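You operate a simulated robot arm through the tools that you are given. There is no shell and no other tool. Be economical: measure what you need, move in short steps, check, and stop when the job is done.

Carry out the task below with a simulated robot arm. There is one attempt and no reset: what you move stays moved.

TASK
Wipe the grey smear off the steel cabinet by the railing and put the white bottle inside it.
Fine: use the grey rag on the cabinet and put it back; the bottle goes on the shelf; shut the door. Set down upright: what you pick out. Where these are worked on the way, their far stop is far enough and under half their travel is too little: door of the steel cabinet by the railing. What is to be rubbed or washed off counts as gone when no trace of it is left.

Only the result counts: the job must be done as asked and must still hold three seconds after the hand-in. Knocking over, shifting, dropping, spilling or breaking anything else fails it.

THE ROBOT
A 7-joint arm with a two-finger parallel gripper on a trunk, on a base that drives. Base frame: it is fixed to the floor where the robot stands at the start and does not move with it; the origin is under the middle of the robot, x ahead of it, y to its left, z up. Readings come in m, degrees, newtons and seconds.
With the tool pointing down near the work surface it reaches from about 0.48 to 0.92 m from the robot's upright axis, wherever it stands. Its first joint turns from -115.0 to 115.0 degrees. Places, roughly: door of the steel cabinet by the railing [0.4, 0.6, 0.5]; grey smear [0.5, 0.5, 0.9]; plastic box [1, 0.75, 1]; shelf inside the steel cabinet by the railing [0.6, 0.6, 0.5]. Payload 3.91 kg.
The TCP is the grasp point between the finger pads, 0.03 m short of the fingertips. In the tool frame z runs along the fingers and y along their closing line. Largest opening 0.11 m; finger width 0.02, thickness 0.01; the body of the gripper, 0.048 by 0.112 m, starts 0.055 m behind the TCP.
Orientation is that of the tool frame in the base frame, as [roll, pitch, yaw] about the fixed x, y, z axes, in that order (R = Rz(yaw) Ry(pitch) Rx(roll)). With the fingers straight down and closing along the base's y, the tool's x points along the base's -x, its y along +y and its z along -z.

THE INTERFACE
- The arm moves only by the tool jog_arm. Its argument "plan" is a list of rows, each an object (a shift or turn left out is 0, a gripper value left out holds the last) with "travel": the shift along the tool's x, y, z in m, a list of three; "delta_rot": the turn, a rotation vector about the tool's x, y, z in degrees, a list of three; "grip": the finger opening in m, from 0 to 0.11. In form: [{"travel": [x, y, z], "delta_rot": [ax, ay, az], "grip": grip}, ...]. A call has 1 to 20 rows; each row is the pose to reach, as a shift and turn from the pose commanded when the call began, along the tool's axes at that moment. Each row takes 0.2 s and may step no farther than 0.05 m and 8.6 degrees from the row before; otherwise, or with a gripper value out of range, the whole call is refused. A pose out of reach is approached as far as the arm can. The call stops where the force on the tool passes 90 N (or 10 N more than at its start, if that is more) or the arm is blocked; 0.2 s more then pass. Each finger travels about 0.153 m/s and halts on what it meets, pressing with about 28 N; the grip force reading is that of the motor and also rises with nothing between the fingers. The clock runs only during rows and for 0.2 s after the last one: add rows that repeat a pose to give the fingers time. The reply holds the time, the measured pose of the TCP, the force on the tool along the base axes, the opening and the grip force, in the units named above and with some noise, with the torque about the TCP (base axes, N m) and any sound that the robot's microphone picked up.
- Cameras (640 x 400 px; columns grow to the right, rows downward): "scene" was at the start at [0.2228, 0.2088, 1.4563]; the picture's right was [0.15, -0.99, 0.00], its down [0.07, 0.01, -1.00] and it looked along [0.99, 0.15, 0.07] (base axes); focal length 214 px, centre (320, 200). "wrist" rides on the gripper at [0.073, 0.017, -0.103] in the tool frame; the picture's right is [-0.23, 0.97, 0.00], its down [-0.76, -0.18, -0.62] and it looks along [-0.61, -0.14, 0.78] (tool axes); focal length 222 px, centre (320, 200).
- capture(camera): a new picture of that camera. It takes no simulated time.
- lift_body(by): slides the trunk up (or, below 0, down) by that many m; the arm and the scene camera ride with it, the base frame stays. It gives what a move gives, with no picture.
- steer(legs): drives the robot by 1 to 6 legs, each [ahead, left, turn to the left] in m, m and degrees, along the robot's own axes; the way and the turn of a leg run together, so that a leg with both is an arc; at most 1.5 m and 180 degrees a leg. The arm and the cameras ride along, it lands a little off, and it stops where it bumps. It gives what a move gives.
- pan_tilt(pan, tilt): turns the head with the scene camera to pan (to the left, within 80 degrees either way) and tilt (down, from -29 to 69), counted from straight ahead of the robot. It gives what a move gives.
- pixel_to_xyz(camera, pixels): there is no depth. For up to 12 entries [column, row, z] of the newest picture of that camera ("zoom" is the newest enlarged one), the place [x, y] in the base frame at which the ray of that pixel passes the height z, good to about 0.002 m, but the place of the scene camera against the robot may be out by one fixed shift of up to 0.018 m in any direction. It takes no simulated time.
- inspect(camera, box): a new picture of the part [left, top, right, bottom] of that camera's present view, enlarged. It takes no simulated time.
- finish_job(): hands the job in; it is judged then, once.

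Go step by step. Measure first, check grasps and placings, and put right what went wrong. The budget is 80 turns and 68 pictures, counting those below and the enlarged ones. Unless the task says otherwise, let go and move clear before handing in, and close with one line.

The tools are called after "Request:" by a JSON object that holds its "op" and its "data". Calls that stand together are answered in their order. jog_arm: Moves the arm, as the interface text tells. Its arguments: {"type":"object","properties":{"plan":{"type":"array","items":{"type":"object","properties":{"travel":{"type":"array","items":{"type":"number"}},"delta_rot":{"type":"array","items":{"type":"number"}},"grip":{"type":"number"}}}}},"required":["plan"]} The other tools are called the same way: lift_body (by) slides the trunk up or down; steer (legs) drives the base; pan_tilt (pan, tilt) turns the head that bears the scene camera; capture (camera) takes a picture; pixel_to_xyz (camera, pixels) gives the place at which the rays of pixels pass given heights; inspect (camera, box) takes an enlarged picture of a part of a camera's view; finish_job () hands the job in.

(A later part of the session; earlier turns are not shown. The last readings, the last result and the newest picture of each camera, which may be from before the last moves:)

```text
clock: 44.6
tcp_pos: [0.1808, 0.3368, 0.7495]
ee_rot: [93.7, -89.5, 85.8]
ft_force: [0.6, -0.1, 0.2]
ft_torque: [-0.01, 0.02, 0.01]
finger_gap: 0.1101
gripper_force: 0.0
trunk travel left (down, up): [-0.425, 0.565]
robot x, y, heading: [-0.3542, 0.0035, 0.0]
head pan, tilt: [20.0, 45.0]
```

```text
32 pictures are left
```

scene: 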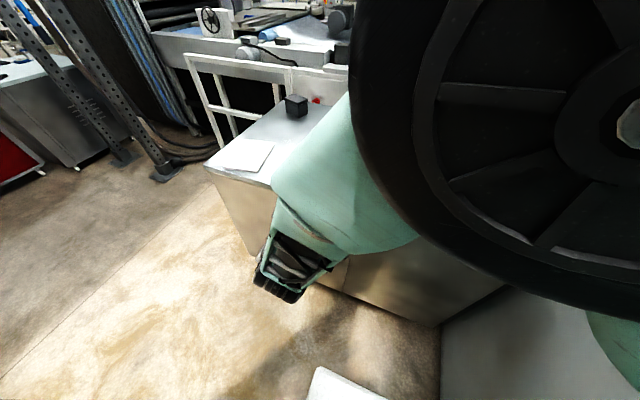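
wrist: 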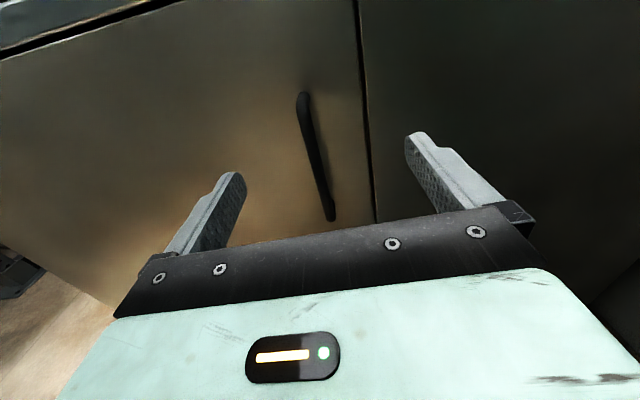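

The handle (303,95)–(330,218) is between the fingers' columns. I'll get its position from these rays.

Request:
{"op": "pixel_to_xyz", "data": {"camera": "wrist", "pixels": [[303, 97, 0.78], [303, 97, 0.76], [303, 97, 0.8], [330, 215, 0.6], [330, 215, 0.62], [330, 215, 0.64], [316, 155, 0.7], [316, 155, 0.68]]}}

```text
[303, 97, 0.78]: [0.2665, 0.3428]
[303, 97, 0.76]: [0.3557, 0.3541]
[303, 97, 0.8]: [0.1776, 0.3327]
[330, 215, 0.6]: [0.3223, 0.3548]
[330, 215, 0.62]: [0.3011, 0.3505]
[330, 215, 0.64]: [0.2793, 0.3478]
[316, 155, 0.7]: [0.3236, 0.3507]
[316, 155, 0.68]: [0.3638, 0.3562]
```

The handle centre is at y≈0.350, z≈0.69. I'll align, advance to x≈0.285, and close on it.

Request:
{"op": "jog_arm", "data": {"plan": [{"travel": [-0.03, -0.007, 0.0]}, {"travel": [-0.055, -0.013, 0.02]}, {"travel": [-0.055, -0.013, 0.05]}, {"travel": [-0.055, -0.013, 0.08]}, {"travel": [-0.055, -0.013, 0.105]}, {"travel": [-0.055, -0.013, 0.105]}]}}

Request:
{"op": "capture", "data": {"camera": "wrist"}}

```text
clock: 46.0
tcp_pos: [0.284, 0.3502, 0.6935]
ee_rot: [93.9, -89.5, 86.0]
ft_force: [0.1, 0.6, 1.0]
ft_torque: [-0.02, 0.01, -0.02]
finger_gap: 0.11
gripper_force: 0.0
trunk travel left (down, up): [-0.425, 0.565]
robot x, y, heading: [-0.3541, -0.0042, -0.0]
head pan, tilt: [20.0, 45.0]
```

```text
31 pictures are left
```

wrist: 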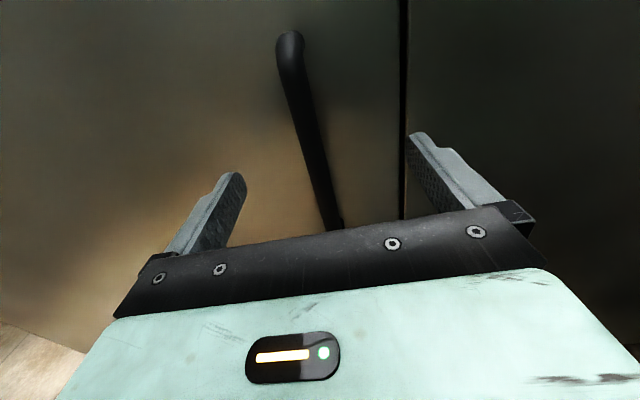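

The bar stands between the fingers. I'll creep 8 mm in and close.

Request:
{"op": "jog_arm", "data": {"plan": [{"travel": [0, 0, 0.004]}, {"travel": [0, 0, 0.008]}, {"travel": [0, 0, 0.008], "grip": 0.06}, {"travel": [0, 0, 0.008], "grip": 0.03}, {"travel": [0, 0, 0.008], "grip": 0.0}, {"travel": [0, 0, 0.008], "grip": 0.0}, {"travel": [0, 0, 0.008], "grip": 0.0}]}}

Request:
{"op": "capture", "data": {"camera": "wrist"}}

```text
clock: 47.6
tcp_pos: [0.2911, 0.3518, 0.6938]
ee_rot: [96.6, -89.5, 83.3]
ft_force: [0.1, 15.0, -0.2]
ft_torque: [0.6, 0.13, 0.28]
finger_gap: 0.0138
gripper_force: 45.2
trunk travel left (down, up): [-0.425, 0.565]
robot x, y, heading: [-0.3514, -0.0009, -0.0]
head pan, tilt: [20.0, 45.0]
```

```text
30 pictures are left
```

wrist: 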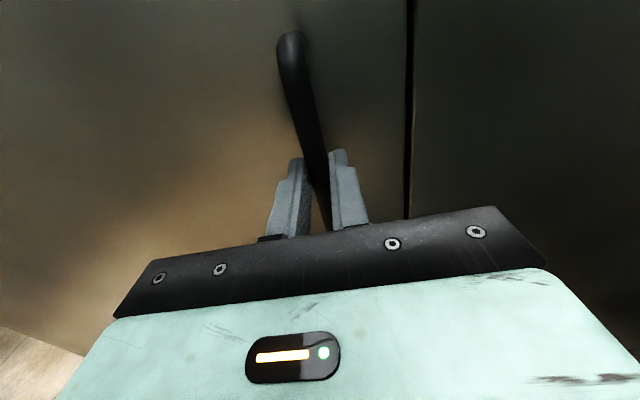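

The handle is gripped (gap 0.0138). I'll pull it along the arc about the hinge (≈(0.345,0.945)), turning the tool with the door, to about 24°.

Request:
{"op": "jog_arm", "data": {"plan": [{"travel": [0, -0.0027, -0.0247], "delta_rot": [-2.4, 0, 0]}, {"travel": [0, -0.0065, -0.0492], "delta_rot": [-4.8, 0, 0]}, {"travel": [0, -0.0112, -0.0735], "delta_rot": [-7.2, 0, 0]}, {"travel": [0, -0.017, -0.0977], "delta_rot": [-9.6, 0, 0]}, {"travel": [0, -0.0237, -0.1215], "delta_rot": [-12, 0, 0]}, {"travel": [0, -0.0314, -0.1451], "delta_rot": [-14.4, 0, 0]}, {"travel": [0, -0.0402, -0.1683], "delta_rot": [-16.8, 0, 0]}, {"travel": [0, -0.0499, -0.1912], "delta_rot": [-19.2, 0, 0]}, {"travel": [0, -0.0605, -0.2135], "delta_rot": [-21.6, 0, 0]}, {"travel": [0, -0.0721, -0.2355], "delta_rot": [-24, 0, 0]}]}}

Request:
{"op": "capture", "data": {"camera": "wrist"}}

Request:
{"op": "capture", "data": {"camera": "scene"}}

```text
clock: 49.8
tcp_pos: [0.0631, 0.4215, 0.6953]
ee_rot: [52.5, -89.5, 102.5]
ft_force: [9.5, 18.0, 9.3]
ft_torque: [0.77, 0.96, 0.38]
finger_gap: 0.0138
gripper_force: 44.5
trunk travel left (down, up): [-0.425, 0.565]
robot x, y, heading: [-0.3535, -0.0026, 0.1]
head pan, tilt: [20.0, 45.0]
```

```text
29 pictures are left
```

wrist: 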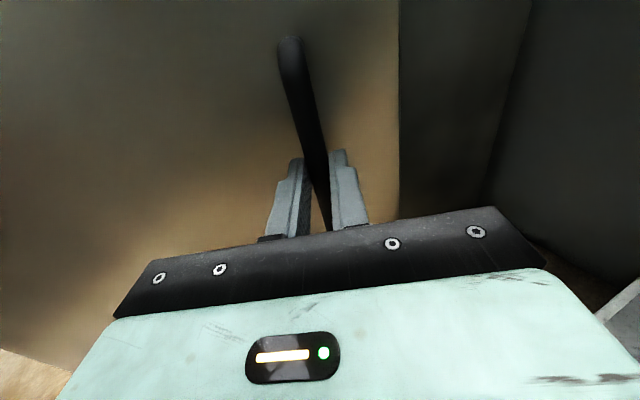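

```text
28 pictures are left
```

scene: 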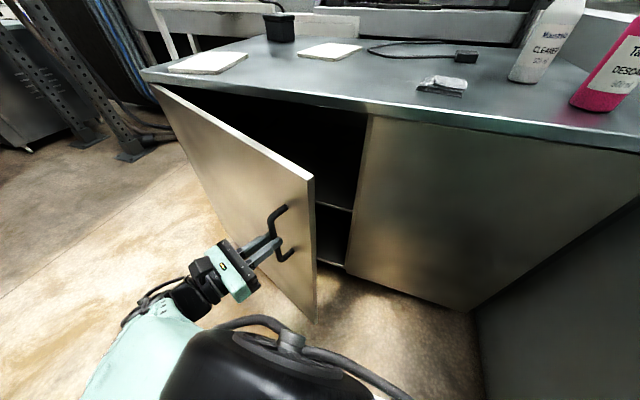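

The door swings well with the gripper on the handle; inside a shelf is visible at (335,205). I'll continue the arc by another 26°.

Request:
{"op": "jog_arm", "data": {"plan": [{"travel": [0, -0.0037, -0.0247], "delta_rot": [-2.4, 0, 0]}, {"travel": [0, -0.0085, -0.0492], "delta_rot": [-4.8, 0, 0]}, {"travel": [0, -0.0132, -0.0735], "delta_rot": [-7.2, 0, 0]}, {"travel": [0, -0.019, -0.0977], "delta_rot": [-9.6, 0, 0]}, {"travel": [0, -0.0257, -0.1215], "delta_rot": [-12, 0, 0]}, {"travel": [0, -0.0334, -0.1451], "delta_rot": [-14.4, 0, 0]}, {"travel": [0, -0.0422, -0.1683], "delta_rot": [-16.8, 0, 0]}, {"travel": [0, -0.0519, -0.1912], "delta_rot": [-19.2, 0, 0]}, {"travel": [0, -0.0625, -0.2135], "delta_rot": [-21.6, 0, 0]}, {"travel": [0, -0.0741, -0.2355], "delta_rot": [-24, 0, 0]}]}}

Request:
{"op": "capture", "data": {"camera": "scene"}}

```text
clock: 50.7
tcp_pos: [0.0316, 0.4445, 0.7241]
ee_rot: [69.4, -86.0, 74.1]
ft_force: [14.3, 26.1, -5.8]
ft_torque: [0.54, -0.86, 0.71]
finger_gap: 0.0147
gripper_force: 45.1
out of reach, approached as far as the arm can: row 4
trunk travel left (down, up): [-0.425, 0.565]
robot x, y, heading: [-0.3531, -0.0008, 0.4]
head pan, tilt: [20.0, 45.0]
stopped in row 4: the arm was blocked; the commanded pose is now the measured one
```

```text
27 pictures are left
```

scene: 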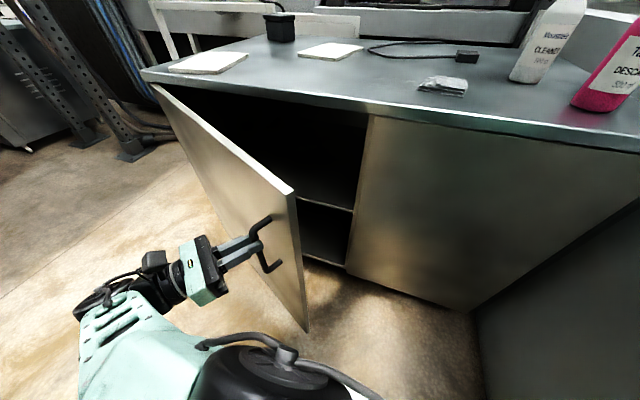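

The arm ran into its reach limit at ≈32° open, grip still fine. I'll swing the door on by driving the base in an arc around the hinge, in small legs.

Request:
{"op": "steer", "data": {"legs": [[-0.115, 0.083, -7]]}}

```text
clock: 52.0
tcp_pos: [-0.0296, 0.4852, 0.7245]
ee_rot: [73.8, -86.3, 63.1]
ft_force: [33.7, 46.4, -3.8]
ft_torque: [-0.02, -1.41, 1.15]
finger_gap: 0.0149
gripper_force: 45.3
trunk travel left (down, up): [-0.425, 0.565]
robot x, y, heading: [-0.4637, 0.0897, -6.9]
head pan, tilt: [20.0, 45.0]
```

The door moved with it to ≈35° (hinge fits (0.342,0.927)); the force points toward the hinge, so I'll tighten the arc a little for a further 10°.

Request:
{"op": "steer", "data": {"legs": [[-0.158, 0.129, -10]]}}

Request:
{"op": "capture", "data": {"camera": "scene"}}

```text
clock: 53.6
tcp_pos: [-0.092, 0.5452, 0.7233]
ee_rot: [66.9, -85.5, 59.2]
ft_force: [-5.2, -5.4, 7.6]
ft_torque: [0.99, -0.52, -0.13]
finger_gap: 0.0149
gripper_force: 45.4
trunk travel left (down, up): [-0.425, 0.565]
robot x, y, heading: [-0.575, 0.2279, -15.6]
head pan, tilt: [20.0, 45.0]
stopped in leg 1: the force on the tool passed its limit (the readings are from after the stop); the commanded pose is now the measured one
```

```text
26 pictures are left
```

scene: 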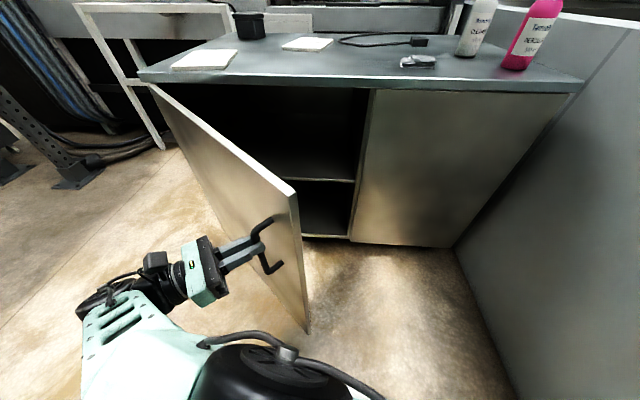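

Now ≈43° open and the load has relaxed. One more arc leg of 8° the same way.

Request:
{"op": "steer", "data": {"legs": [[-0.125, 0.102, -8]]}}

```text
clock: 54.9
tcp_pos: [-0.134, 0.5955, 0.7245]
ee_rot: [63.7, -84.9, 54.7]
ft_force: [-6.6, -5.3, 6.3]
ft_torque: [0.85, -0.67, -0.13]
finger_gap: 0.015
gripper_force: 45.9
trunk travel left (down, up): [-0.425, 0.565]
robot x, y, heading: [-0.6431, 0.3384, -22.2]
head pan, tilt: [20.0, 45.0]
stopped in leg 1: the force on the tool passed its limit (the readings are from after the stop); the commanded pose is now the measured one
```

≈50° now. Another 8° leg without the inward trim.

Request:
{"op": "steer", "data": {"legs": [[-0.128, 0.096, -8]]}}

Request:
{"op": "capture", "data": {"camera": "scene"}}

```text
clock: 56.3
tcp_pos: [-0.176, 0.6621, 0.7248]
ee_rot: [64.8, -84.7, 45.3]
ft_force: [-46.1, -27.8, 0.7]
ft_torque: [0.82, -0.76, -0.99]
finger_gap: 0.0154
gripper_force: 44.1
trunk travel left (down, up): [-0.425, 0.565]
robot x, y, heading: [-0.7175, 0.4792, -30.5]
head pan, tilt: [20.0, 45.0]
```

```text
25 pictures are left
```

scene: 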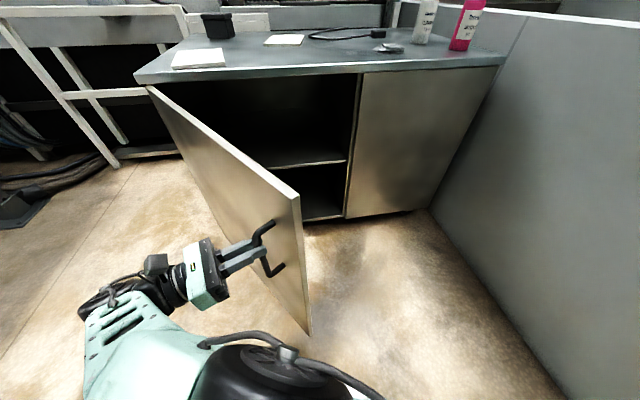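

Door ≈58° open with clear access to the shelf. I'll release the handle, back the fingers straight off, and lift the trunk.

Request:
{"op": "jog_arm", "data": {"plan": [{"grip": 0.03}, {"grip": 0.06}, {"grip": 0.08}, {"travel": [0, 0, -0.02], "grip": 0.08}, {"travel": [0, 0, -0.045], "grip": 0.08}, {"travel": [0, 0, -0.07], "grip": 0.08}, {"travel": [0, 0, -0.08], "grip": 0.08}]}}

Request:
{"op": "capture", "data": {"camera": "scene"}}

```text
clock: 57.5
tcp_pos: [-0.146, 0.6473, 0.7863]
ee_rot: [146.2, -86.9, -42.2]
ft_force: [-0.7, 0.9, 0.3]
ft_torque: [0.03, 0.0, 0.02]
finger_gap: 0.08
gripper_force: 0.1
out of reach, approached as far as the arm can: row 5, 6
trunk travel left (down, up): [-0.425, 0.565]
robot x, y, heading: [-0.7211, 0.4788, -30.3]
head pan, tilt: [20.0, 45.0]
stopped in row 6: the arm was blocked; the commanded pose is now the measured one
```

```text
24 pictures are left
```

scene: 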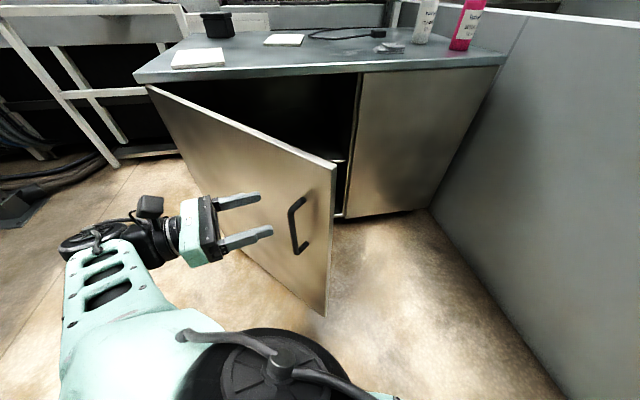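

The fingers are free of the handle, though the door was nudged part-way back. I'll raise the trunk so the arm clears the door's top.

Request:
{"op": "lift_body", "data": {"by": 0.4}}

Request:
{"op": "capture", "data": {"camera": "scene"}}

```text
clock: 61.4
tcp_pos: [-0.146, 0.651, 1.1883]
ee_rot: [159.0, -86.6, -54.9]
ft_force: [0.3, -1.6, -0.6]
ft_torque: [-0.01, 0.01, -0.01]
finger_gap: 0.0798
gripper_force: 0.0
trunk travel left (down, up): [-0.825, 0.165]
robot x, y, heading: [-0.7213, 0.4818, -30.4]
head pan, tilt: [20.0, 45.0]
```

```text
23 pictures are left
```

scene: 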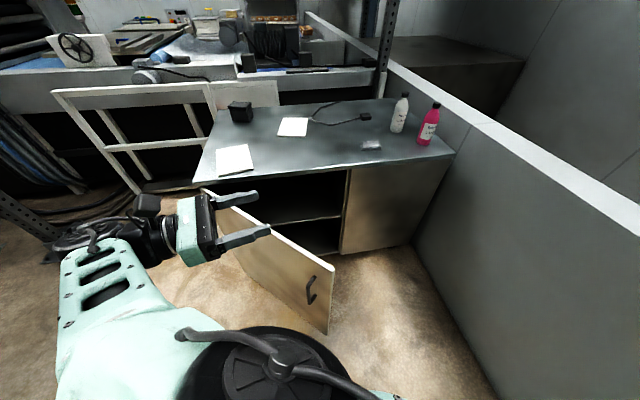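

The arm is clear above the door. I'll measure the door edge and shelf, then drive.

Request:
{"op": "pixel_to_xyz", "data": {"camera": "scene", "pixels": [[334, 268, 0.87], [202, 190, 0.87], [347, 170, 0.87], [341, 217, 0.5], [341, 217, 0.45], [250, 225, 0.5], [250, 225, 0.45], [400, 130, 0.9], [425, 145, 0.9], [453, 153, 0.9], [372, 147, 0.9]]}}

Request:
{"op": "inspect", "data": {"camera": "scene", "box": [180, 80, 480, 280]}}

```text
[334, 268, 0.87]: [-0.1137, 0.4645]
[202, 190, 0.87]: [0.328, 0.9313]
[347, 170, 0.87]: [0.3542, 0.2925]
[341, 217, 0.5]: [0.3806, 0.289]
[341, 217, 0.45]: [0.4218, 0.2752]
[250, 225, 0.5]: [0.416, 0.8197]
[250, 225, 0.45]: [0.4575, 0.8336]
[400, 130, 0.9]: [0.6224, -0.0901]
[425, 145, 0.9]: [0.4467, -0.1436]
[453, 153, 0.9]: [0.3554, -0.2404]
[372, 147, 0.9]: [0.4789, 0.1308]
```

```text
2.00 times, centred on (330, 180) of scene
```

zoom: 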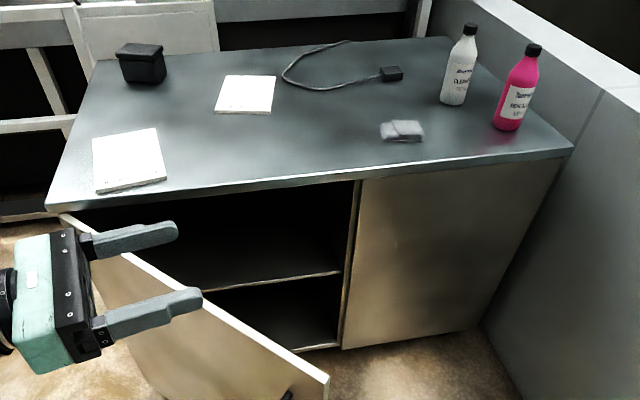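

The door's edge is at (−0.11,0.46), ≈44° open; white bottle at ≈(0.615,−0.08), pink at (0.447,−0.14). I'll raise the trunk more and drive to the right-front of the cabinet, clear of the door.

Request:
{"op": "lift_body", "data": {"by": 0.12}}

Request:
{"op": "steer", "data": {"legs": [[0.75, -0.19, 0], [0, 0, 30.4]]}}

Request:
{"op": "pan_tilt", "data": {"pan": 10, "tilt": 50}}

Request:
{"op": "capture", "data": {"camera": "scene"}}

Request:
{"op": "capture", "data": {"camera": "wrist"}}

```text
clock: 62.9
tcp_pos: [-0.1451, 0.6511, 1.3089]
ee_rot: [160.3, -86.6, -55.9]
ft_force: [-0.9, 2.3, 0.4]
ft_torque: [0.08, 0.02, 0.06]
finger_gap: 0.08
gripper_force: 0.1
trunk travel left (down, up): [-0.945, 0.045]
robot x, y, heading: [-0.7166, 0.4828, -30.3]
head pan, tilt: [20.0, 45.0]
```

```text
clock: 66.2
tcp_pos: [0.2854, 0.237, 1.308]
ee_rot: [157.0, -86.7, -55.0]
ft_force: [0.5, -0.9, -1.5]
ft_torque: [-0.05, 0.01, -0.04]
finger_gap: 0.08
gripper_force: 0.1
trunk travel left (down, up): [-0.945, 0.045]
robot x, y, heading: [-0.2927, 0.0886, -32.6]
head pan, tilt: [20.0, 45.0]
stopped in leg 1: the robot was blocked; the commanded pose is now the measured one
```

```text
clock: 66.9
tcp_pos: [0.286, 0.2368, 1.3095]
ee_rot: [158.9, -86.6, -56.9]
ft_force: [-0.2, 1.0, 0.3]
ft_torque: [0.03, 0.02, 0.0]
finger_gap: 0.08
gripper_force: 0.0
trunk travel left (down, up): [-0.945, 0.045]
robot x, y, heading: [-0.2946, 0.0882, -32.4]
head pan, tilt: [10.0, 50.0]
```

```text
21 pictures are left
```

scene: 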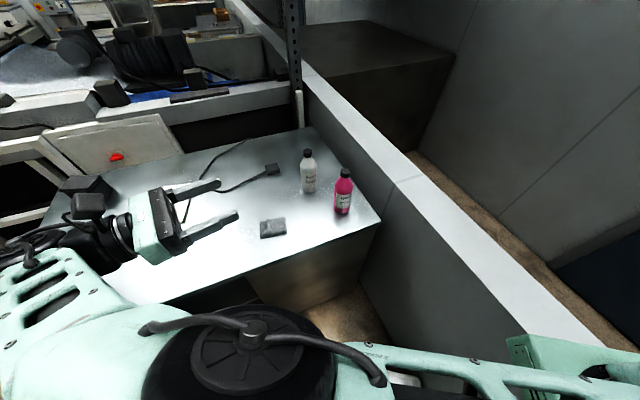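

```text
20 pictures are left
```

wrist: 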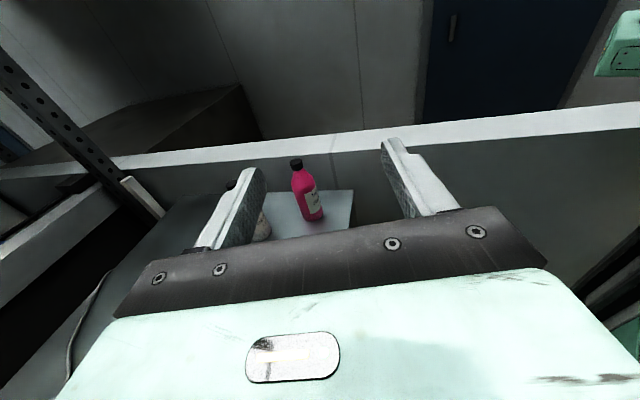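

The base corner touched the right-hand partition at heading −32°; everything on the table stands. I'll back off a little, turn straight, and move to about (−0.12,0).

Request:
{"op": "steer", "data": {"legs": [[-0.06, 0.06, 0], [0, 0, 32.5], [0.19, -0.17, 0]]}}

```text
clock: 71.0
tcp_pos: [0.2884, 0.4381, 1.3095]
ee_rot: [159.0, -86.7, -24.5]
ft_force: [0.3, -0.7, -1.1]
ft_torque: [-0.03, -0.02, 0.01]
finger_gap: 0.0801
gripper_force: 0.0
trunk travel left (down, up): [-0.945, 0.045]
robot x, y, heading: [-0.122, -0.0001, -0.1]
head pan, tilt: [10.0, 50.0]
```

Robot is squared up at (−0.12,0), gripper pointing −45° (toward the bottle, clear of the pink one). I'll bring it over near the white bottle, tilted 20° down, staying high.

Request:
{"op": "jog_arm", "data": {"plan": [{"travel": [0, 0.011, 0.042], "delta_rot": [0, -2, 0]}, {"travel": [0, 0.022, 0.084], "delta_rot": [0, -4, 0]}, {"travel": [0, 0.033, 0.126], "delta_rot": [0, -6, 0]}, {"travel": [0, 0.044, 0.168], "delta_rot": [0, -8, 0]}, {"travel": [-0.01, 0.056, 0.21], "delta_rot": [0, -10, 0]}, {"travel": [-0.03, 0.068, 0.252], "delta_rot": [0, -12, 0]}, {"travel": [-0.05, 0.08, 0.29], "delta_rot": [0, -14, 0]}, {"travel": [-0.07, 0.09, 0.33], "delta_rot": [0, -16, 0]}, {"travel": [-0.09, 0.1, 0.37], "delta_rot": [0, -17, 0]}, {"travel": [-0.11, 0.11, 0.4], "delta_rot": [0, -17, 0]}, {"travel": [-0.139, 0.1175, 0.4325], "delta_rot": [0, -17, 0]}]}}

Request:
{"op": "capture", "data": {"camera": "wrist"}}

Request:
{"op": "capture", "data": {"camera": "scene"}}

```text
clock: 71.6
tcp_pos: [0.3529, 0.3276, 1.2178]
ee_rot: [64.5, -80.8, 66.3]
ft_force: [-0.5, 0.4, -0.3]
ft_torque: [0.02, -0.02, -0.01]
finger_gap: 0.0799
gripper_force: 0.1
trunk travel left (down, up): [-0.945, 0.045]
robot x, y, heading: [-0.1214, 0.002, -0.1]
head pan, tilt: [10.0, 50.0]
stopped in row 3: the arm was blocked; the commanded pose is now the measured one
```

```text
19 pictures are left
```

wrist: 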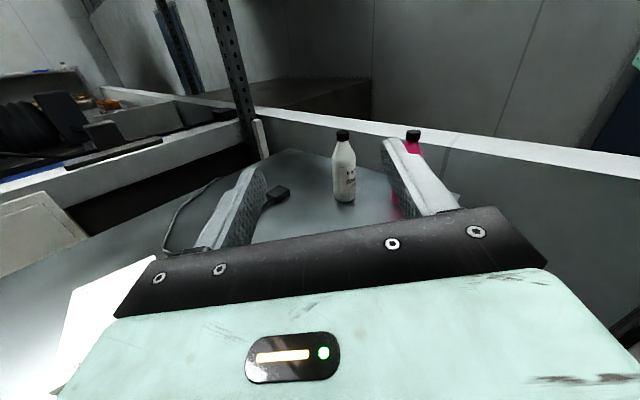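

```text
18 pictures are left
```

scene: 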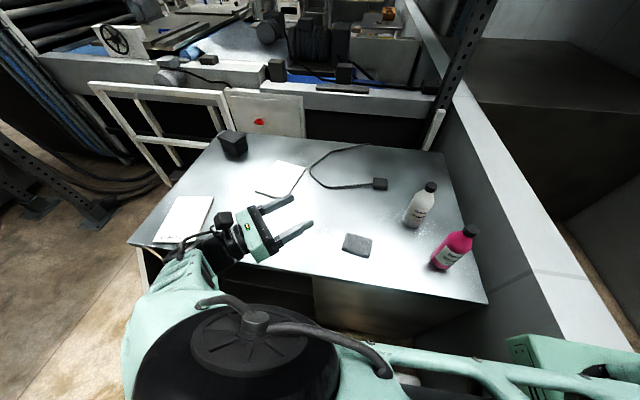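

The arm got blocked, its folded elbow close to the head, so the reach posture must open. I'll first extend the hand forward with level roll and yaw ≈−32°.

Request:
{"op": "jog_arm", "data": {"plan": [{"travel": [0.01, -0.014, 0.03], "delta_rot": [4, -1, 2]}, {"travel": [0.015, -0.028, 0.06], "delta_rot": [8, -2, 4]}, {"travel": [0.02, -0.042, 0.1], "delta_rot": [12, -4, 6]}, {"travel": [0.0276, -0.056, 0.13], "delta_rot": [15, -5, 8]}, {"travel": [0.0276, -0.056, 0.157], "delta_rot": [17, -6, 8]}]}}

Request:
{"op": "capture", "data": {"camera": "scene"}}

```text
clock: 72.8
tcp_pos: [0.4993, 0.2564, 1.2467]
ee_rot: [-172.7, -85.9, -39.0]
ft_force: [0.2, 0.0, 0.0]
ft_torque: [0.01, 0.0, -0.01]
finger_gap: 0.0799
gripper_force: 0.1
trunk travel left (down, up): [-0.945, 0.045]
robot x, y, heading: [-0.1212, -0.0004, -0.3]
head pan, tilt: [10.0, 50.0]
```

```text
17 pictures are left
```

scene: 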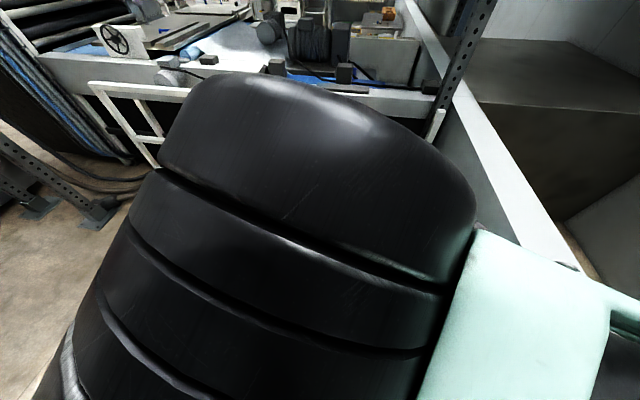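

The elbow now stands up and the pose was reached. Next to the pre-grasp spot 14 cm short of the white bottle, tilting the tool down.

Request:
{"op": "jog_arm", "data": {"plan": [{"travel": [0, 0.037, 0.025], "delta_rot": [0, -3, 0]}, {"travel": [0, 0.074, 0.05], "delta_rot": [0, -6, 0]}, {"travel": [-0.01, 0.111, 0.075], "delta_rot": [0, -9, 0]}, {"travel": [-0.03, 0.148, 0.1], "delta_rot": [0, -12, 0]}, {"travel": [-0.055, 0.185, 0.125], "delta_rot": [0, -14, 0]}, {"travel": [-0.085, 0.21, 0.14], "delta_rot": [0, -16, 0]}, {"travel": [-0.1147, 0.221, 0.1496], "delta_rot": [0, -16, 0]}]}}

Request:
{"op": "capture", "data": {"camera": "wrist"}}

```text
refused: row 5 steps farther than a row can; nothing moved
```

```text
16 pictures are left
```

wrist: 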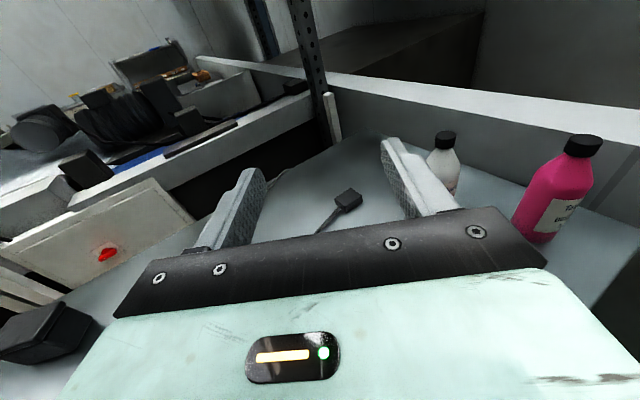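

A row stepped too far; I'll resend with smaller steps and look afterwards.

Request:
{"op": "jog_arm", "data": {"plan": [{"travel": [0, 0.033, 0.022], "delta_rot": [0, -3, 0]}, {"travel": [0, 0.066, 0.045], "delta_rot": [0, -6, 0]}, {"travel": [-0.005, 0.1, 0.067], "delta_rot": [0, -9, 0]}, {"travel": [-0.02, 0.13, 0.09], "delta_rot": [0, -12, 0]}, {"travel": [-0.04, 0.16, 0.11], "delta_rot": [0, -14, 0]}, {"travel": [-0.06, 0.19, 0.13], "delta_rot": [0, -16, 0]}, {"travel": [-0.085, 0.215, 0.145], "delta_rot": [0, -16, 0]}, {"travel": [-0.1147, 0.221, 0.1496], "delta_rot": [0, -16, 0]}]}}

Request:
{"op": "capture", "data": {"camera": "wrist"}}

```text
clock: 74.6
tcp_pos: [0.504, -0.0066, 1.1208]
ee_rot: [-178.8, -70.1, -33.1]
ft_force: [-0.6, -0.4, 0.6]
ft_torque: [-0.02, 0.0, 0.03]
finger_gap: 0.0798
gripper_force: 0.1
trunk travel left (down, up): [-0.945, 0.045]
robot x, y, heading: [-0.123, 0.0051, -0.2]
head pan, tilt: [10.0, 50.0]
```

```text
15 pictures are left
```

wrist: 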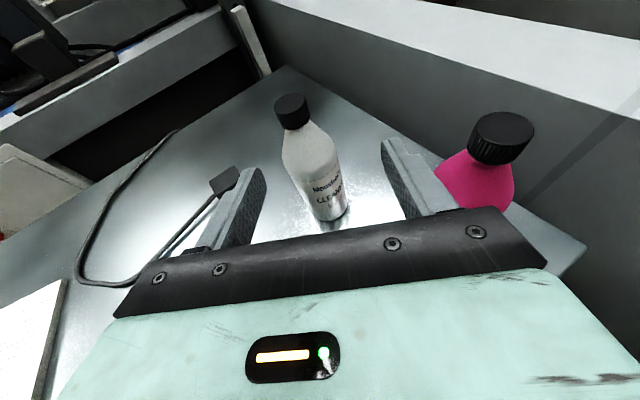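

The white bottle stands right between the fingers' view: cap (290,103), base (333,212). I'll measure it.

Request:
{"op": "pixel_to_xyz", "data": {"camera": "wrist", "pixels": [[334, 211, 0.9], [334, 220, 0.9], [317, 215, 0.905], [350, 208, 0.905], [291, 100, 1.05], [291, 100, 1.08], [291, 100, 1.1], [291, 100, 1.12], [285, 165, 1.0], [338, 150, 1.0]]}}

```text
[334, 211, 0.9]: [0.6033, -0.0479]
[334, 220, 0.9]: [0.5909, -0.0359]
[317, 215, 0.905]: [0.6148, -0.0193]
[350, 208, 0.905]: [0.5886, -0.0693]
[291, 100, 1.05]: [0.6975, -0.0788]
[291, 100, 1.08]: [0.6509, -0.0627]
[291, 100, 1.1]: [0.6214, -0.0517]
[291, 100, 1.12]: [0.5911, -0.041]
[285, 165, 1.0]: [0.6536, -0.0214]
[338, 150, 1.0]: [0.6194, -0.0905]
```

Bottle axis ≈(0.611,−0.050), about 0.20 tall, ≈6 cm thick. I'll drop to the line of approach, then slide in along the tool axis to z≈0.975, still open.

Request:
{"op": "jog_arm", "data": {"plan": [{"travel": [-0.035, -0.006, 0.015], "grip": 0.095}, {"travel": [-0.07, -0.012, 0.03], "grip": 0.095}, {"travel": [-0.098, -0.0186, 0.0464], "grip": 0.095}, {"travel": [-0.098, -0.0186, 0.076], "grip": 0.095}, {"travel": [-0.098, -0.0186, 0.106], "grip": 0.095}, {"travel": [-0.098, -0.0186, 0.13], "grip": 0.095}, {"travel": [-0.098, -0.0186, 0.13], "grip": 0.095}]}}

Request:
{"op": "capture", "data": {"camera": "wrist"}}

```text
clock: 76.2
tcp_pos: [0.5908, -0.0361, 0.9829]
ee_rot: [-178.8, -70.0, -32.8]
ft_force: [-0.2, -0.5, 0.0]
ft_torque: [-0.05, -0.01, -0.03]
finger_gap: 0.0949
gripper_force: 0.1
trunk travel left (down, up): [-0.945, 0.045]
robot x, y, heading: [-0.1272, 0.0016, -0.2]
head pan, tilt: [10.0, 50.0]
```

```text
14 pictures are left
```

wrist: 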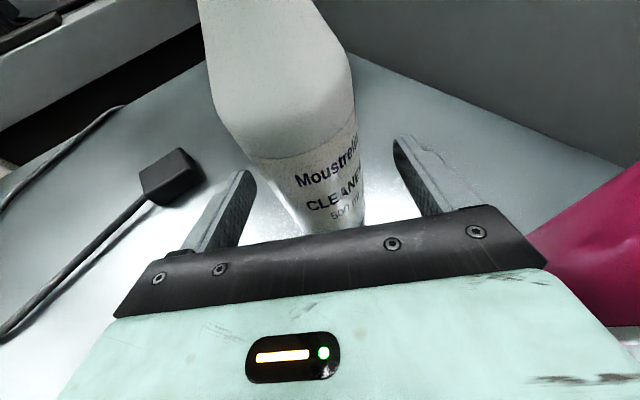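

The bottle is nicely between the fingers. I'll advance 2 cm, close, and lift.

Request:
{"op": "jog_arm", "data": {"plan": [{"travel": [0, 0, 0.012]}, {"travel": [0, 0, 0.022]}, {"travel": [0, 0, 0.022], "grip": 0.07}, {"travel": [0, 0, 0.022], "grip": 0.05}, {"travel": [0, 0, 0.022], "grip": 0.03}, {"travel": [0, 0, 0.022], "grip": 0.03}, {"travel": [0, 0, 0.022], "grip": 0.03}]}}

```text
clock: 77.8
tcp_pos: [0.607, -0.048, 0.9769]
ee_rot: [-178.8, -70.3, -32.9]
ft_force: [1.4, -0.4, 3.4]
ft_torque: [-0.2, -0.05, 0.06]
finger_gap: 0.0647
gripper_force: 28.1
trunk travel left (down, up): [-0.945, 0.045]
robot x, y, heading: [-0.1227, 0.004, -0.0]
head pan, tilt: [10.0, 50.0]
```

The bottle is held (gap 0.065; its base is 0.077 below the TCP). I'll lift it 18 cm straight up, then swing it left while turning the tool to face forward.

Request:
{"op": "jog_arm", "data": {"plan": [{"travel": [0.042, 0, -0.015]}, {"travel": [0.084, 0, -0.03]}, {"travel": [0.127, -0.001, -0.046]}, {"travel": [0.169, -0.001, -0.061]}, {"travel": [0.163, -0.037, -0.078], "delta_rot": [6.2, 0, -2.2]}, {"travel": [0.157, -0.073, -0.094], "delta_rot": [12.4, 0, -4.5]}, {"travel": [0.15, -0.109, -0.111], "delta_rot": [18.6, 0, -6.7]}, {"travel": [0.144, -0.145, -0.127], "delta_rot": [24.8, 0, -9]}, {"travel": [0.138, -0.1815, -0.144], "delta_rot": [31, 0, -11.2]}, {"travel": [0.138, -0.1815, -0.144], "delta_rot": [31, 0, -11.2]}]}}

Request:
{"op": "capture", "data": {"camera": "wrist"}}

```text
clock: 80.0
tcp_pos: [0.627, 0.1534, 1.1566]
ee_rot: [-179.2, -70.4, 0.3]
ft_force: [-0.3, 0.0, -5.4]
ft_torque: [0.01, 0.06, 0.0]
finger_gap: 0.0647
gripper_force: 28.1
trunk travel left (down, up): [-0.945, 0.045]
robot x, y, heading: [-0.1249, 0.003, -0.2]
head pan, tilt: [10.0, 50.0]
```

```text
13 pictures are left
```

wrist: 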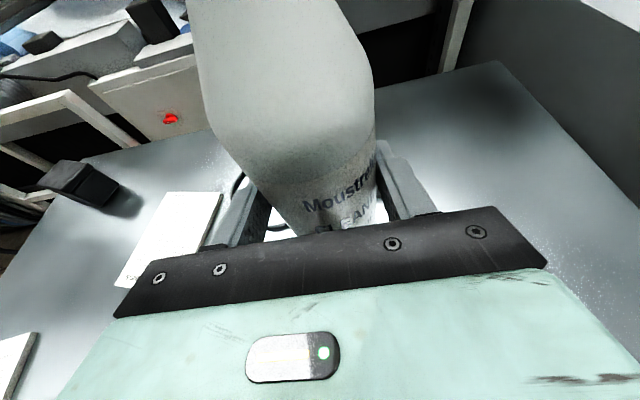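

The bottle hangs upright and steady. I'll shift the hand further left relative to the robot, then back off so the hand is in front of the open door, and lower the trunk.

Request:
{"op": "jog_arm", "data": {"plan": [{"travel": [-0.002, -0.036, -0.006]}, {"travel": [-0.004, -0.072, -0.012]}, {"travel": [-0.006, -0.108, -0.018]}, {"travel": [-0.008, -0.144, -0.023]}, {"travel": [-0.01, -0.18, -0.028]}, {"travel": [-0.01, -0.18, -0.028]}]}}

Request:
{"op": "steer", "data": {"legs": [[-0.62, 0, 0]]}}

Request:
{"op": "lift_body", "data": {"by": -0.4}}

Request:
{"op": "pan_tilt", "data": {"pan": 15, "tilt": 25}}

Request:
{"op": "capture", "data": {"camera": "scene"}}

```text
clock: 81.4
tcp_pos: [0.5949, 0.3333, 1.1571]
ee_rot: [-179.0, -70.3, 0.4]
ft_force: [-0.1, -0.2, -5.4]
ft_torque: [0.0, 0.1, 0.02]
finger_gap: 0.0648
gripper_force: 28.5
trunk travel left (down, up): [-0.945, 0.045]
robot x, y, heading: [-0.1207, 0.0045, -0.4]
head pan, tilt: [10.0, 50.0]
```

```text
clock: 84.9
tcp_pos: [-0.0233, 0.3346, 1.1562]
ee_rot: [-179.0, -70.4, 0.2]
ft_force: [-0.1, -0.1, -4.5]
ft_torque: [0.01, 0.03, -0.01]
finger_gap: 0.0646
gripper_force: 27.5
trunk travel left (down, up): [-0.945, 0.045]
robot x, y, heading: [-0.7424, 0.0042, -0.4]
head pan, tilt: [10.0, 50.0]
```

```text
clock: 88.7
tcp_pos: [-0.0232, 0.3344, 0.7576]
ee_rot: [-179.0, -70.3, 0.1]
ft_force: [-0.1, -0.3, -5.1]
ft_torque: [0.03, 0.07, 0.02]
finger_gap: 0.0646
gripper_force: 28.0
trunk travel left (down, up): [-0.545, 0.445]
robot x, y, heading: [-0.7388, 0.0059, -0.6]
head pan, tilt: [10.0, 50.0]
```

```text
clock: 89.6
tcp_pos: [-0.0225, 0.3327, 0.7571]
ee_rot: [-179.2, -70.2, 0.2]
ft_force: [0.6, 1.1, -5.2]
ft_torque: [0.03, 0.06, 0.0]
finger_gap: 0.0648
gripper_force: 27.9
trunk travel left (down, up): [-0.545, 0.445]
robot x, y, heading: [-0.7418, 0.0064, -0.2]
head pan, tilt: [15.0, 25.0]
```

```text
12 pictures are left
```

scene: 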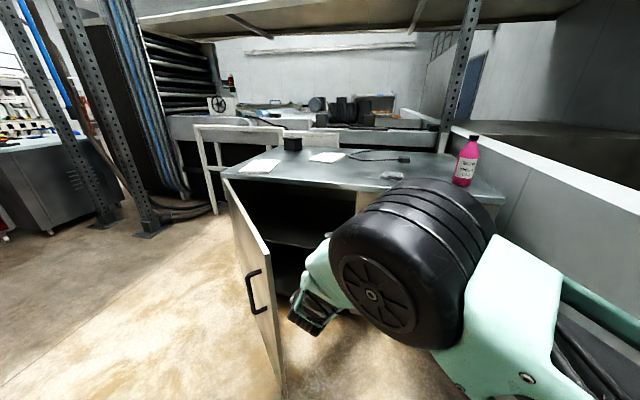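

The door stands open and the hand with the bottle is just before the opening. I'll zoom on the shelf to measure its height.

Request:
{"op": "inspect", "data": {"camera": "scene", "box": [210, 160, 370, 320]}}

Request:
{"op": "pixel_to_xyz", "data": {"camera": "scene", "pixels": [[285, 243, 0.45], [285, 243, 0.5], [285, 243, 0.55], [320, 248, 0.5], [320, 248, 0.45], [274, 240, 0.87], [275, 240, 0.8]]}}

```text
2.50 times, centred on (290, 240) of scene
```

zoom: 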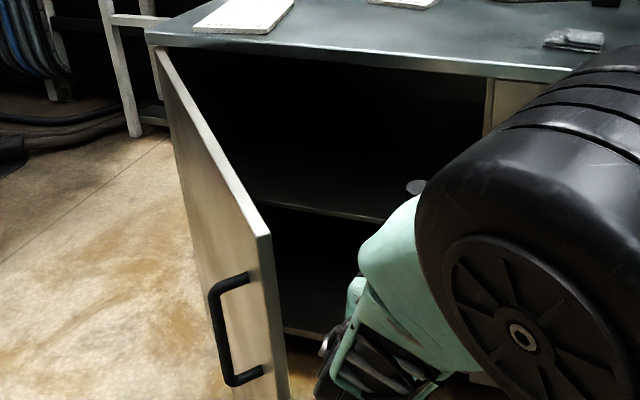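

```text
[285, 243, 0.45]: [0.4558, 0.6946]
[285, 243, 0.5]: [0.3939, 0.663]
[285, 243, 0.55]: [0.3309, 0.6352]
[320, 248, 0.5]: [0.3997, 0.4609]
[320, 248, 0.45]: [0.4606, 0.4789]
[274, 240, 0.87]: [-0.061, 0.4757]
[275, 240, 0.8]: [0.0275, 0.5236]
```

The edge triangulates to z≈0.50 for the shelf. I'll lower to a bottle base height of ≈0.60 and drive in diagonally, checking midway.

Request:
{"op": "lift_body", "data": {"by": -0.075}}

Request:
{"op": "steer", "data": {"legs": [[0.25, 0.06, 0]]}}

Request:
{"op": "capture", "data": {"camera": "wrist"}}

```text
clock: 90.7
tcp_pos: [-0.0227, 0.3326, 0.6825]
ee_rot: [-179.1, -70.3, 0.2]
ft_force: [0.9, 0.5, -5.3]
ft_torque: [-0.01, 0.06, -0.02]
finger_gap: 0.0649
gripper_force: 28.1
trunk travel left (down, up): [-0.47, 0.52]
robot x, y, heading: [-0.7397, 0.0053, -0.2]
head pan, tilt: [15.0, 25.0]
```

```text
clock: 92.6
tcp_pos: [0.2292, 0.392, 0.6819]
ee_rot: [-179.1, -70.3, 0.1]
ft_force: [0.4, -0.3, -5.1]
ft_torque: [0.0, 0.06, 0.01]
finger_gap: 0.0645
gripper_force: 28.0
trunk travel left (down, up): [-0.47, 0.52]
robot x, y, heading: [-0.4901, 0.0662, -0.3]
head pan, tilt: [15.0, 25.0]
```

```text
10 pictures are left
```

wrist: 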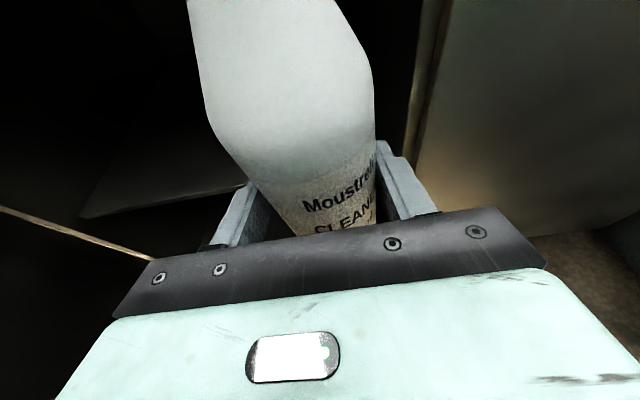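

The shelf's front edge shows at (0,207)–(155,260), and the divider at column ≈430 right of the gripper. Measuring both.

Request:
{"op": "pixel_to_xyz", "data": {"camera": "wrist", "pixels": [[30, 217, 0.45], [30, 217, 0.5], [30, 217, 0.55], [140, 254, 0.45], [140, 254, 0.5], [140, 254, 0.55], [412, 130, 0.65], [412, 130, 0.6], [440, 60, 0.7], [80, 218, 0.5]]}}

```text
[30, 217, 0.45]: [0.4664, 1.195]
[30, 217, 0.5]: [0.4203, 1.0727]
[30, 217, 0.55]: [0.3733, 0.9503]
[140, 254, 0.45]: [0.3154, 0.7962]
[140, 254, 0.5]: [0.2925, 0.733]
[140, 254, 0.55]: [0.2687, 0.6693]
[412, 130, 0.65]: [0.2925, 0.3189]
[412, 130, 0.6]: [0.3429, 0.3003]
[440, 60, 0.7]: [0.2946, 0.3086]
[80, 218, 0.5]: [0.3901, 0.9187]
```

That first line is likely the door/bottom rail; the lighter surface with front edge (80,218)–(245,186) looks like the shelf. I'll measure that.

Request:
{"op": "pixel_to_xyz", "data": {"camera": "wrist", "pixels": [[80, 218, 0.48], [80, 218, 0.5], [80, 218, 0.52], [80, 218, 0.54], [240, 187, 0.48], [240, 187, 0.5], [240, 187, 0.52], [240, 187, 0.54], [160, 202, 0.5], [160, 202, 0.52], [195, 112, 0.5]]}}

Request:
{"op": "inspect", "data": {"camera": "scene", "box": [170, 150, 490, 350]}}

```text
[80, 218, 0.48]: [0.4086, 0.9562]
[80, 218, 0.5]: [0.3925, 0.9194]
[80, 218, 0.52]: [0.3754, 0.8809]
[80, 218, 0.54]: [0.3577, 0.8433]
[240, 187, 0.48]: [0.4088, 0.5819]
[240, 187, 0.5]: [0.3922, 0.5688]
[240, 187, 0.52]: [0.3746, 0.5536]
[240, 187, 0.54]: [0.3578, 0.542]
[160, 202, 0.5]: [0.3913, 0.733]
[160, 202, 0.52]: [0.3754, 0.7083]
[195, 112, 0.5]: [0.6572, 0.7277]
```

```text
2.00 times, centred on (330, 250) of scene
```

zoom: 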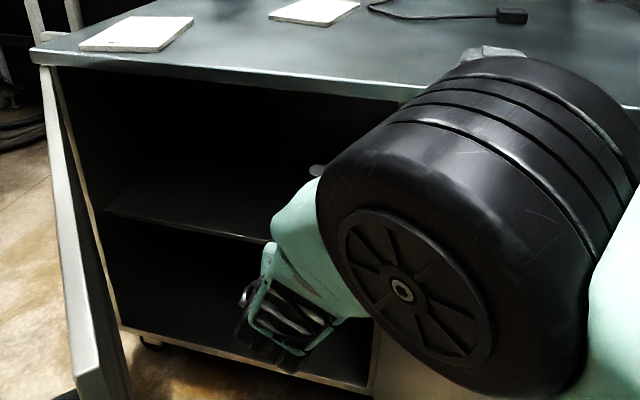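

The shelf is confirmed: front edge x≈0.392, top z≈0.50. I'll drive in to put the bottle at about (0.455,0.455), keeping the elbow short of the table edge, and look.

Request:
{"op": "steer", "data": {"legs": [[0.225, 0.065, 0]]}}

Request:
{"op": "capture", "data": {"camera": "scene"}}

```text
clock: 94.3
tcp_pos: [0.4558, 0.455, 0.6815]
ee_rot: [-179.1, -70.4, 0.1]
ft_force: [0.7, 0.5, -5.9]
ft_torque: [0.01, 0.08, 0.02]
finger_gap: 0.0648
gripper_force: 28.4
trunk travel left (down, up): [-0.47, 0.52]
robot x, y, heading: [-0.2621, 0.1281, -0.5]
head pan, tilt: [15.0, 25.0]
```

```text
8 pictures are left
```

scene: 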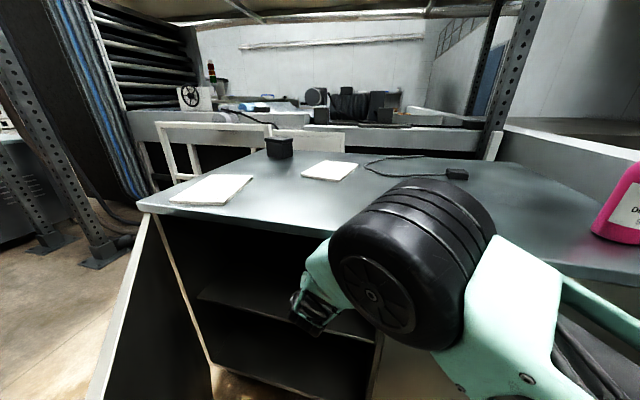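

The bottle is over the shelf. I'll lower it with the arm by 9 cm, leaving about 1 cm, watching the force.

Request:
{"op": "jog_arm", "data": {"plan": [{"travel": [-0.019, 0, 0.0067]}, {"travel": [-0.038, 0, 0.0134]}, {"travel": [-0.0565, 0, 0.02]}, {"travel": [-0.0707, 0, 0.025]}, {"travel": [-0.0848, 0, 0.03]}, {"travel": [-0.0848, 0, 0.03]}]}}

```text
clock: 95.7
tcp_pos: [0.4555, 0.4553, 0.5917]
ee_rot: [-179.1, -70.3, 0.2]
ft_force: [0.2, -0.3, -4.8]
ft_torque: [0.03, 0.06, 0.01]
finger_gap: 0.0646
gripper_force: 27.8
trunk travel left (down, up): [-0.47, 0.52]
robot x, y, heading: [-0.2637, 0.1277, -0.3]
head pan, tilt: [15.0, 25.0]
```

Still free-hanging (−4.8 N) with base ≈0.515. I'll lower in small steps.

Request:
{"op": "jog_arm", "data": {"plan": [{"travel": [-0.0047, 0, 0.0017]}, {"travel": [-0.0085, 0, 0.003]}, {"travel": [-0.0113, 0, 0.004]}, {"travel": [-0.0113, 0, 0.004]}]}}

```text
clock: 96.7
tcp_pos: [0.454, 0.4565, 0.5805]
ee_rot: [-179.1, -70.3, 0.1]
ft_force: [0.7, -1.4, -4.5]
ft_torque: [-0.02, 0.04, -0.03]
finger_gap: 0.0649
gripper_force: 27.6
trunk travel left (down, up): [-0.47, 0.52]
robot x, y, heading: [-0.2588, 0.1245, -0.5]
head pan, tilt: [15.0, 25.0]
```

Request:
{"op": "jog_arm", "data": {"plan": [{"travel": [-0.0028, 0, 0.001]}, {"travel": [-0.0047, 0, 0.0017]}, {"travel": [-0.0047, 0, 0.0017]}]}}

```text
clock: 97.5
tcp_pos: [0.4538, 0.4564, 0.5747]
ee_rot: [-179.0, -70.4, 0.2]
ft_force: [0.1, -1.2, -4.9]
ft_torque: [0.04, 0.04, 0.0]
finger_gap: 0.0647
gripper_force: 28.0
trunk travel left (down, up): [-0.47, 0.52]
robot x, y, heading: [-0.2602, 0.1283, -0.3]
head pan, tilt: [15.0, 25.0]
```

No contact yet. I'll go on in small steps.

Request:
{"op": "jog_arm", "data": {"plan": [{"travel": [-0.0028, 0, 0.001]}, {"travel": [-0.0056, 0, 0.002]}, {"travel": [-0.0056, 0, 0.002]}]}}

Request:
{"op": "capture", "data": {"camera": "wrist"}}

```text
clock: 98.3
tcp_pos: [0.4553, 0.457, 0.572]
ee_rot: [-178.8, -70.6, -0.2]
ft_force: [-1.5, -1.1, 19.1]
ft_torque: [-0.57, 0.4, -0.05]
finger_gap: 0.0643
gripper_force: 27.8
trunk travel left (down, up): [-0.47, 0.52]
robot x, y, heading: [-0.2604, 0.1268, -0.3]
head pan, tilt: [15.0, 25.0]
```

```text
7 pictures are left
```

wrist: 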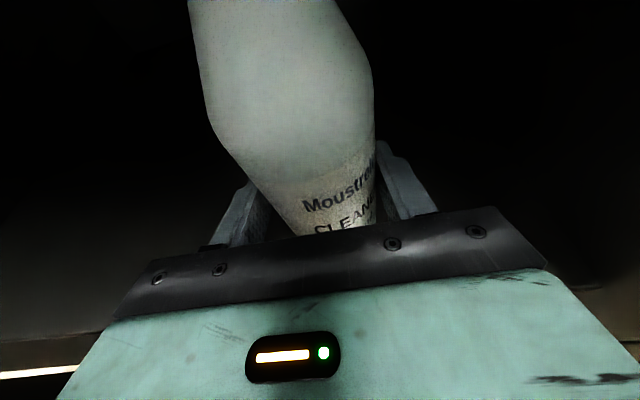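

Contact: +19 N, the bottle rests on the shelf. I'll relax 1.5 mm, open the fingers and back straight out with the base.

Request:
{"op": "jog_arm", "data": {"plan": [{"travel": [0.0019, 0, -0.0007]}, {"travel": [0.0019, 0, -0.0007], "grip": 0.07}, {"travel": [0.0019, 0, -0.0007], "grip": 0.085}, {"travel": [0.0019, 0, -0.0007], "grip": 0.1}, {"travel": [0.0019, 0, -0.0007], "grip": 0.1}]}}

Request:
{"op": "steer", "data": {"legs": [[-0.16, 0, 0]]}}

Request:
{"op": "capture", "data": {"camera": "wrist"}}

```text
clock: 99.5
tcp_pos: [0.455, 0.4555, 0.5708]
ee_rot: [-179.1, -70.2, 0.0]
ft_force: [0.2, 0.4, -0.7]
ft_torque: [0.0, -0.03, 0.0]
finger_gap: 0.1
gripper_force: 0.0
trunk travel left (down, up): [-0.47, 0.52]
robot x, y, heading: [-0.2621, 0.1258, -0.5]
head pan, tilt: [15.0, 25.0]
```

```text
clock: 100.9
tcp_pos: [0.2941, 0.4572, 0.5706]
ee_rot: [-179.1, -70.3, 0.2]
ft_force: [0.3, 0.1, 0.5]
ft_torque: [0.01, -0.01, 0.01]
finger_gap: 0.1
gripper_force: 0.1
trunk travel left (down, up): [-0.47, 0.52]
robot x, y, heading: [-0.4273, 0.1273, -0.3]
head pan, tilt: [15.0, 25.0]
```

```text
6 pictures are left
```

wrist: 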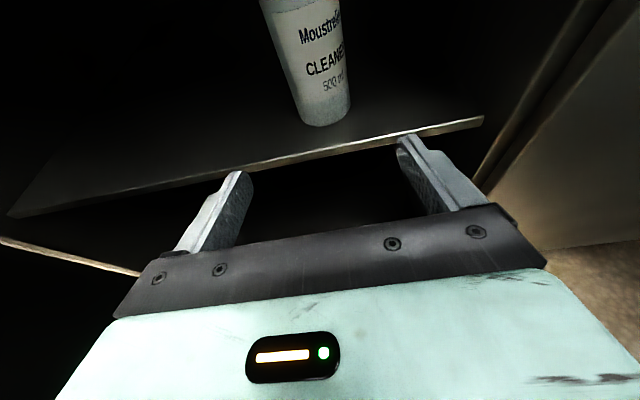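

The white bottle stands upright on the shelf. Now to shut the door: back out, raise the hand over the door's top, move behind its outer face and lower again.

Request:
{"op": "steer", "data": {"legs": [[-0.1, 0, 0]]}}

Request:
{"op": "lift_body", "data": {"by": 0.4}}

Request:
{"op": "jog_arm", "data": {"plan": [{"grip": 0.05}, {"grip": 0.0}, {"grip": 0.0}]}}

Request:
{"op": "steer", "data": {"legs": [[-0.273, 0.203, 0]]}}

Request:
{"op": "pan_tilt", "data": {"pan": 25, "tilt": 45}}

Request:
{"op": "capture", "data": {"camera": "scene"}}

```text
clock: 102.1
tcp_pos: [0.193, 0.4571, 0.5707]
ee_rot: [-179.1, -70.3, 0.2]
ft_force: [0.1, 0.3, -0.7]
ft_torque: [0.0, -0.01, -0.05]
finger_gap: 0.1
gripper_force: 0.1
trunk travel left (down, up): [-0.47, 0.52]
robot x, y, heading: [-0.5255, 0.1274, -0.5]
head pan, tilt: [15.0, 25.0]
```

```text
clock: 105.9
tcp_pos: [0.193, 0.4581, 0.9716]
ee_rot: [-179.1, -70.3, 0.1]
ft_force: [-0.5, 0.4, 0.1]
ft_torque: [0.04, 0.01, 0.03]
finger_gap: 0.1003
gripper_force: 0.0
trunk travel left (down, up): [-0.87, 0.12]
robot x, y, heading: [-0.5251, 0.1296, -0.3]
head pan, tilt: [15.0, 25.0]
```

```text
clock: 106.7
tcp_pos: [0.1926, 0.4575, 0.9715]
ee_rot: [-179.1, -70.3, 0.2]
ft_force: [0.5, 0.4, 0.5]
ft_torque: [0.02, 0.01, -0.01]
finger_gap: 0.0001
gripper_force: 28.4
trunk travel left (down, up): [-0.87, 0.12]
robot x, y, heading: [-0.5219, 0.129, -0.1]
head pan, tilt: [15.0, 25.0]
```

```text
clock: 108.9
tcp_pos: [-0.0789, 0.6655, 0.9713]
ee_rot: [-179.1, -70.3, 0.3]
ft_force: [0.2, -0.2, 0.6]
ft_torque: [-0.04, 0.01, -0.04]
finger_gap: 0.0
gripper_force: 27.9
trunk travel left (down, up): [-0.87, 0.12]
robot x, y, heading: [-0.7937, 0.3336, -0.1]
head pan, tilt: [15.0, 25.0]
```

```text
clock: 109.8
tcp_pos: [-0.0797, 0.6645, 0.9723]
ee_rot: [-179.1, -70.3, 0.3]
ft_force: [0.4, 0.5, -0.9]
ft_torque: [0.0, -0.03, 0.01]
finger_gap: 0.0001
gripper_force: 28.4
trunk travel left (down, up): [-0.87, 0.12]
robot x, y, heading: [-0.7932, 0.3353, -0.3]
head pan, tilt: [25.0, 45.0]
```

```text
5 pictures are left
```

scene: 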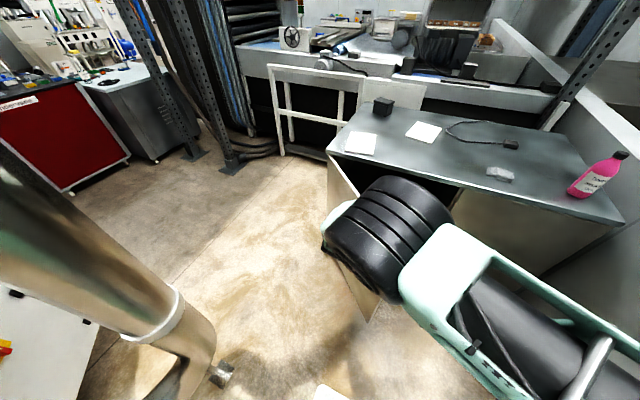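

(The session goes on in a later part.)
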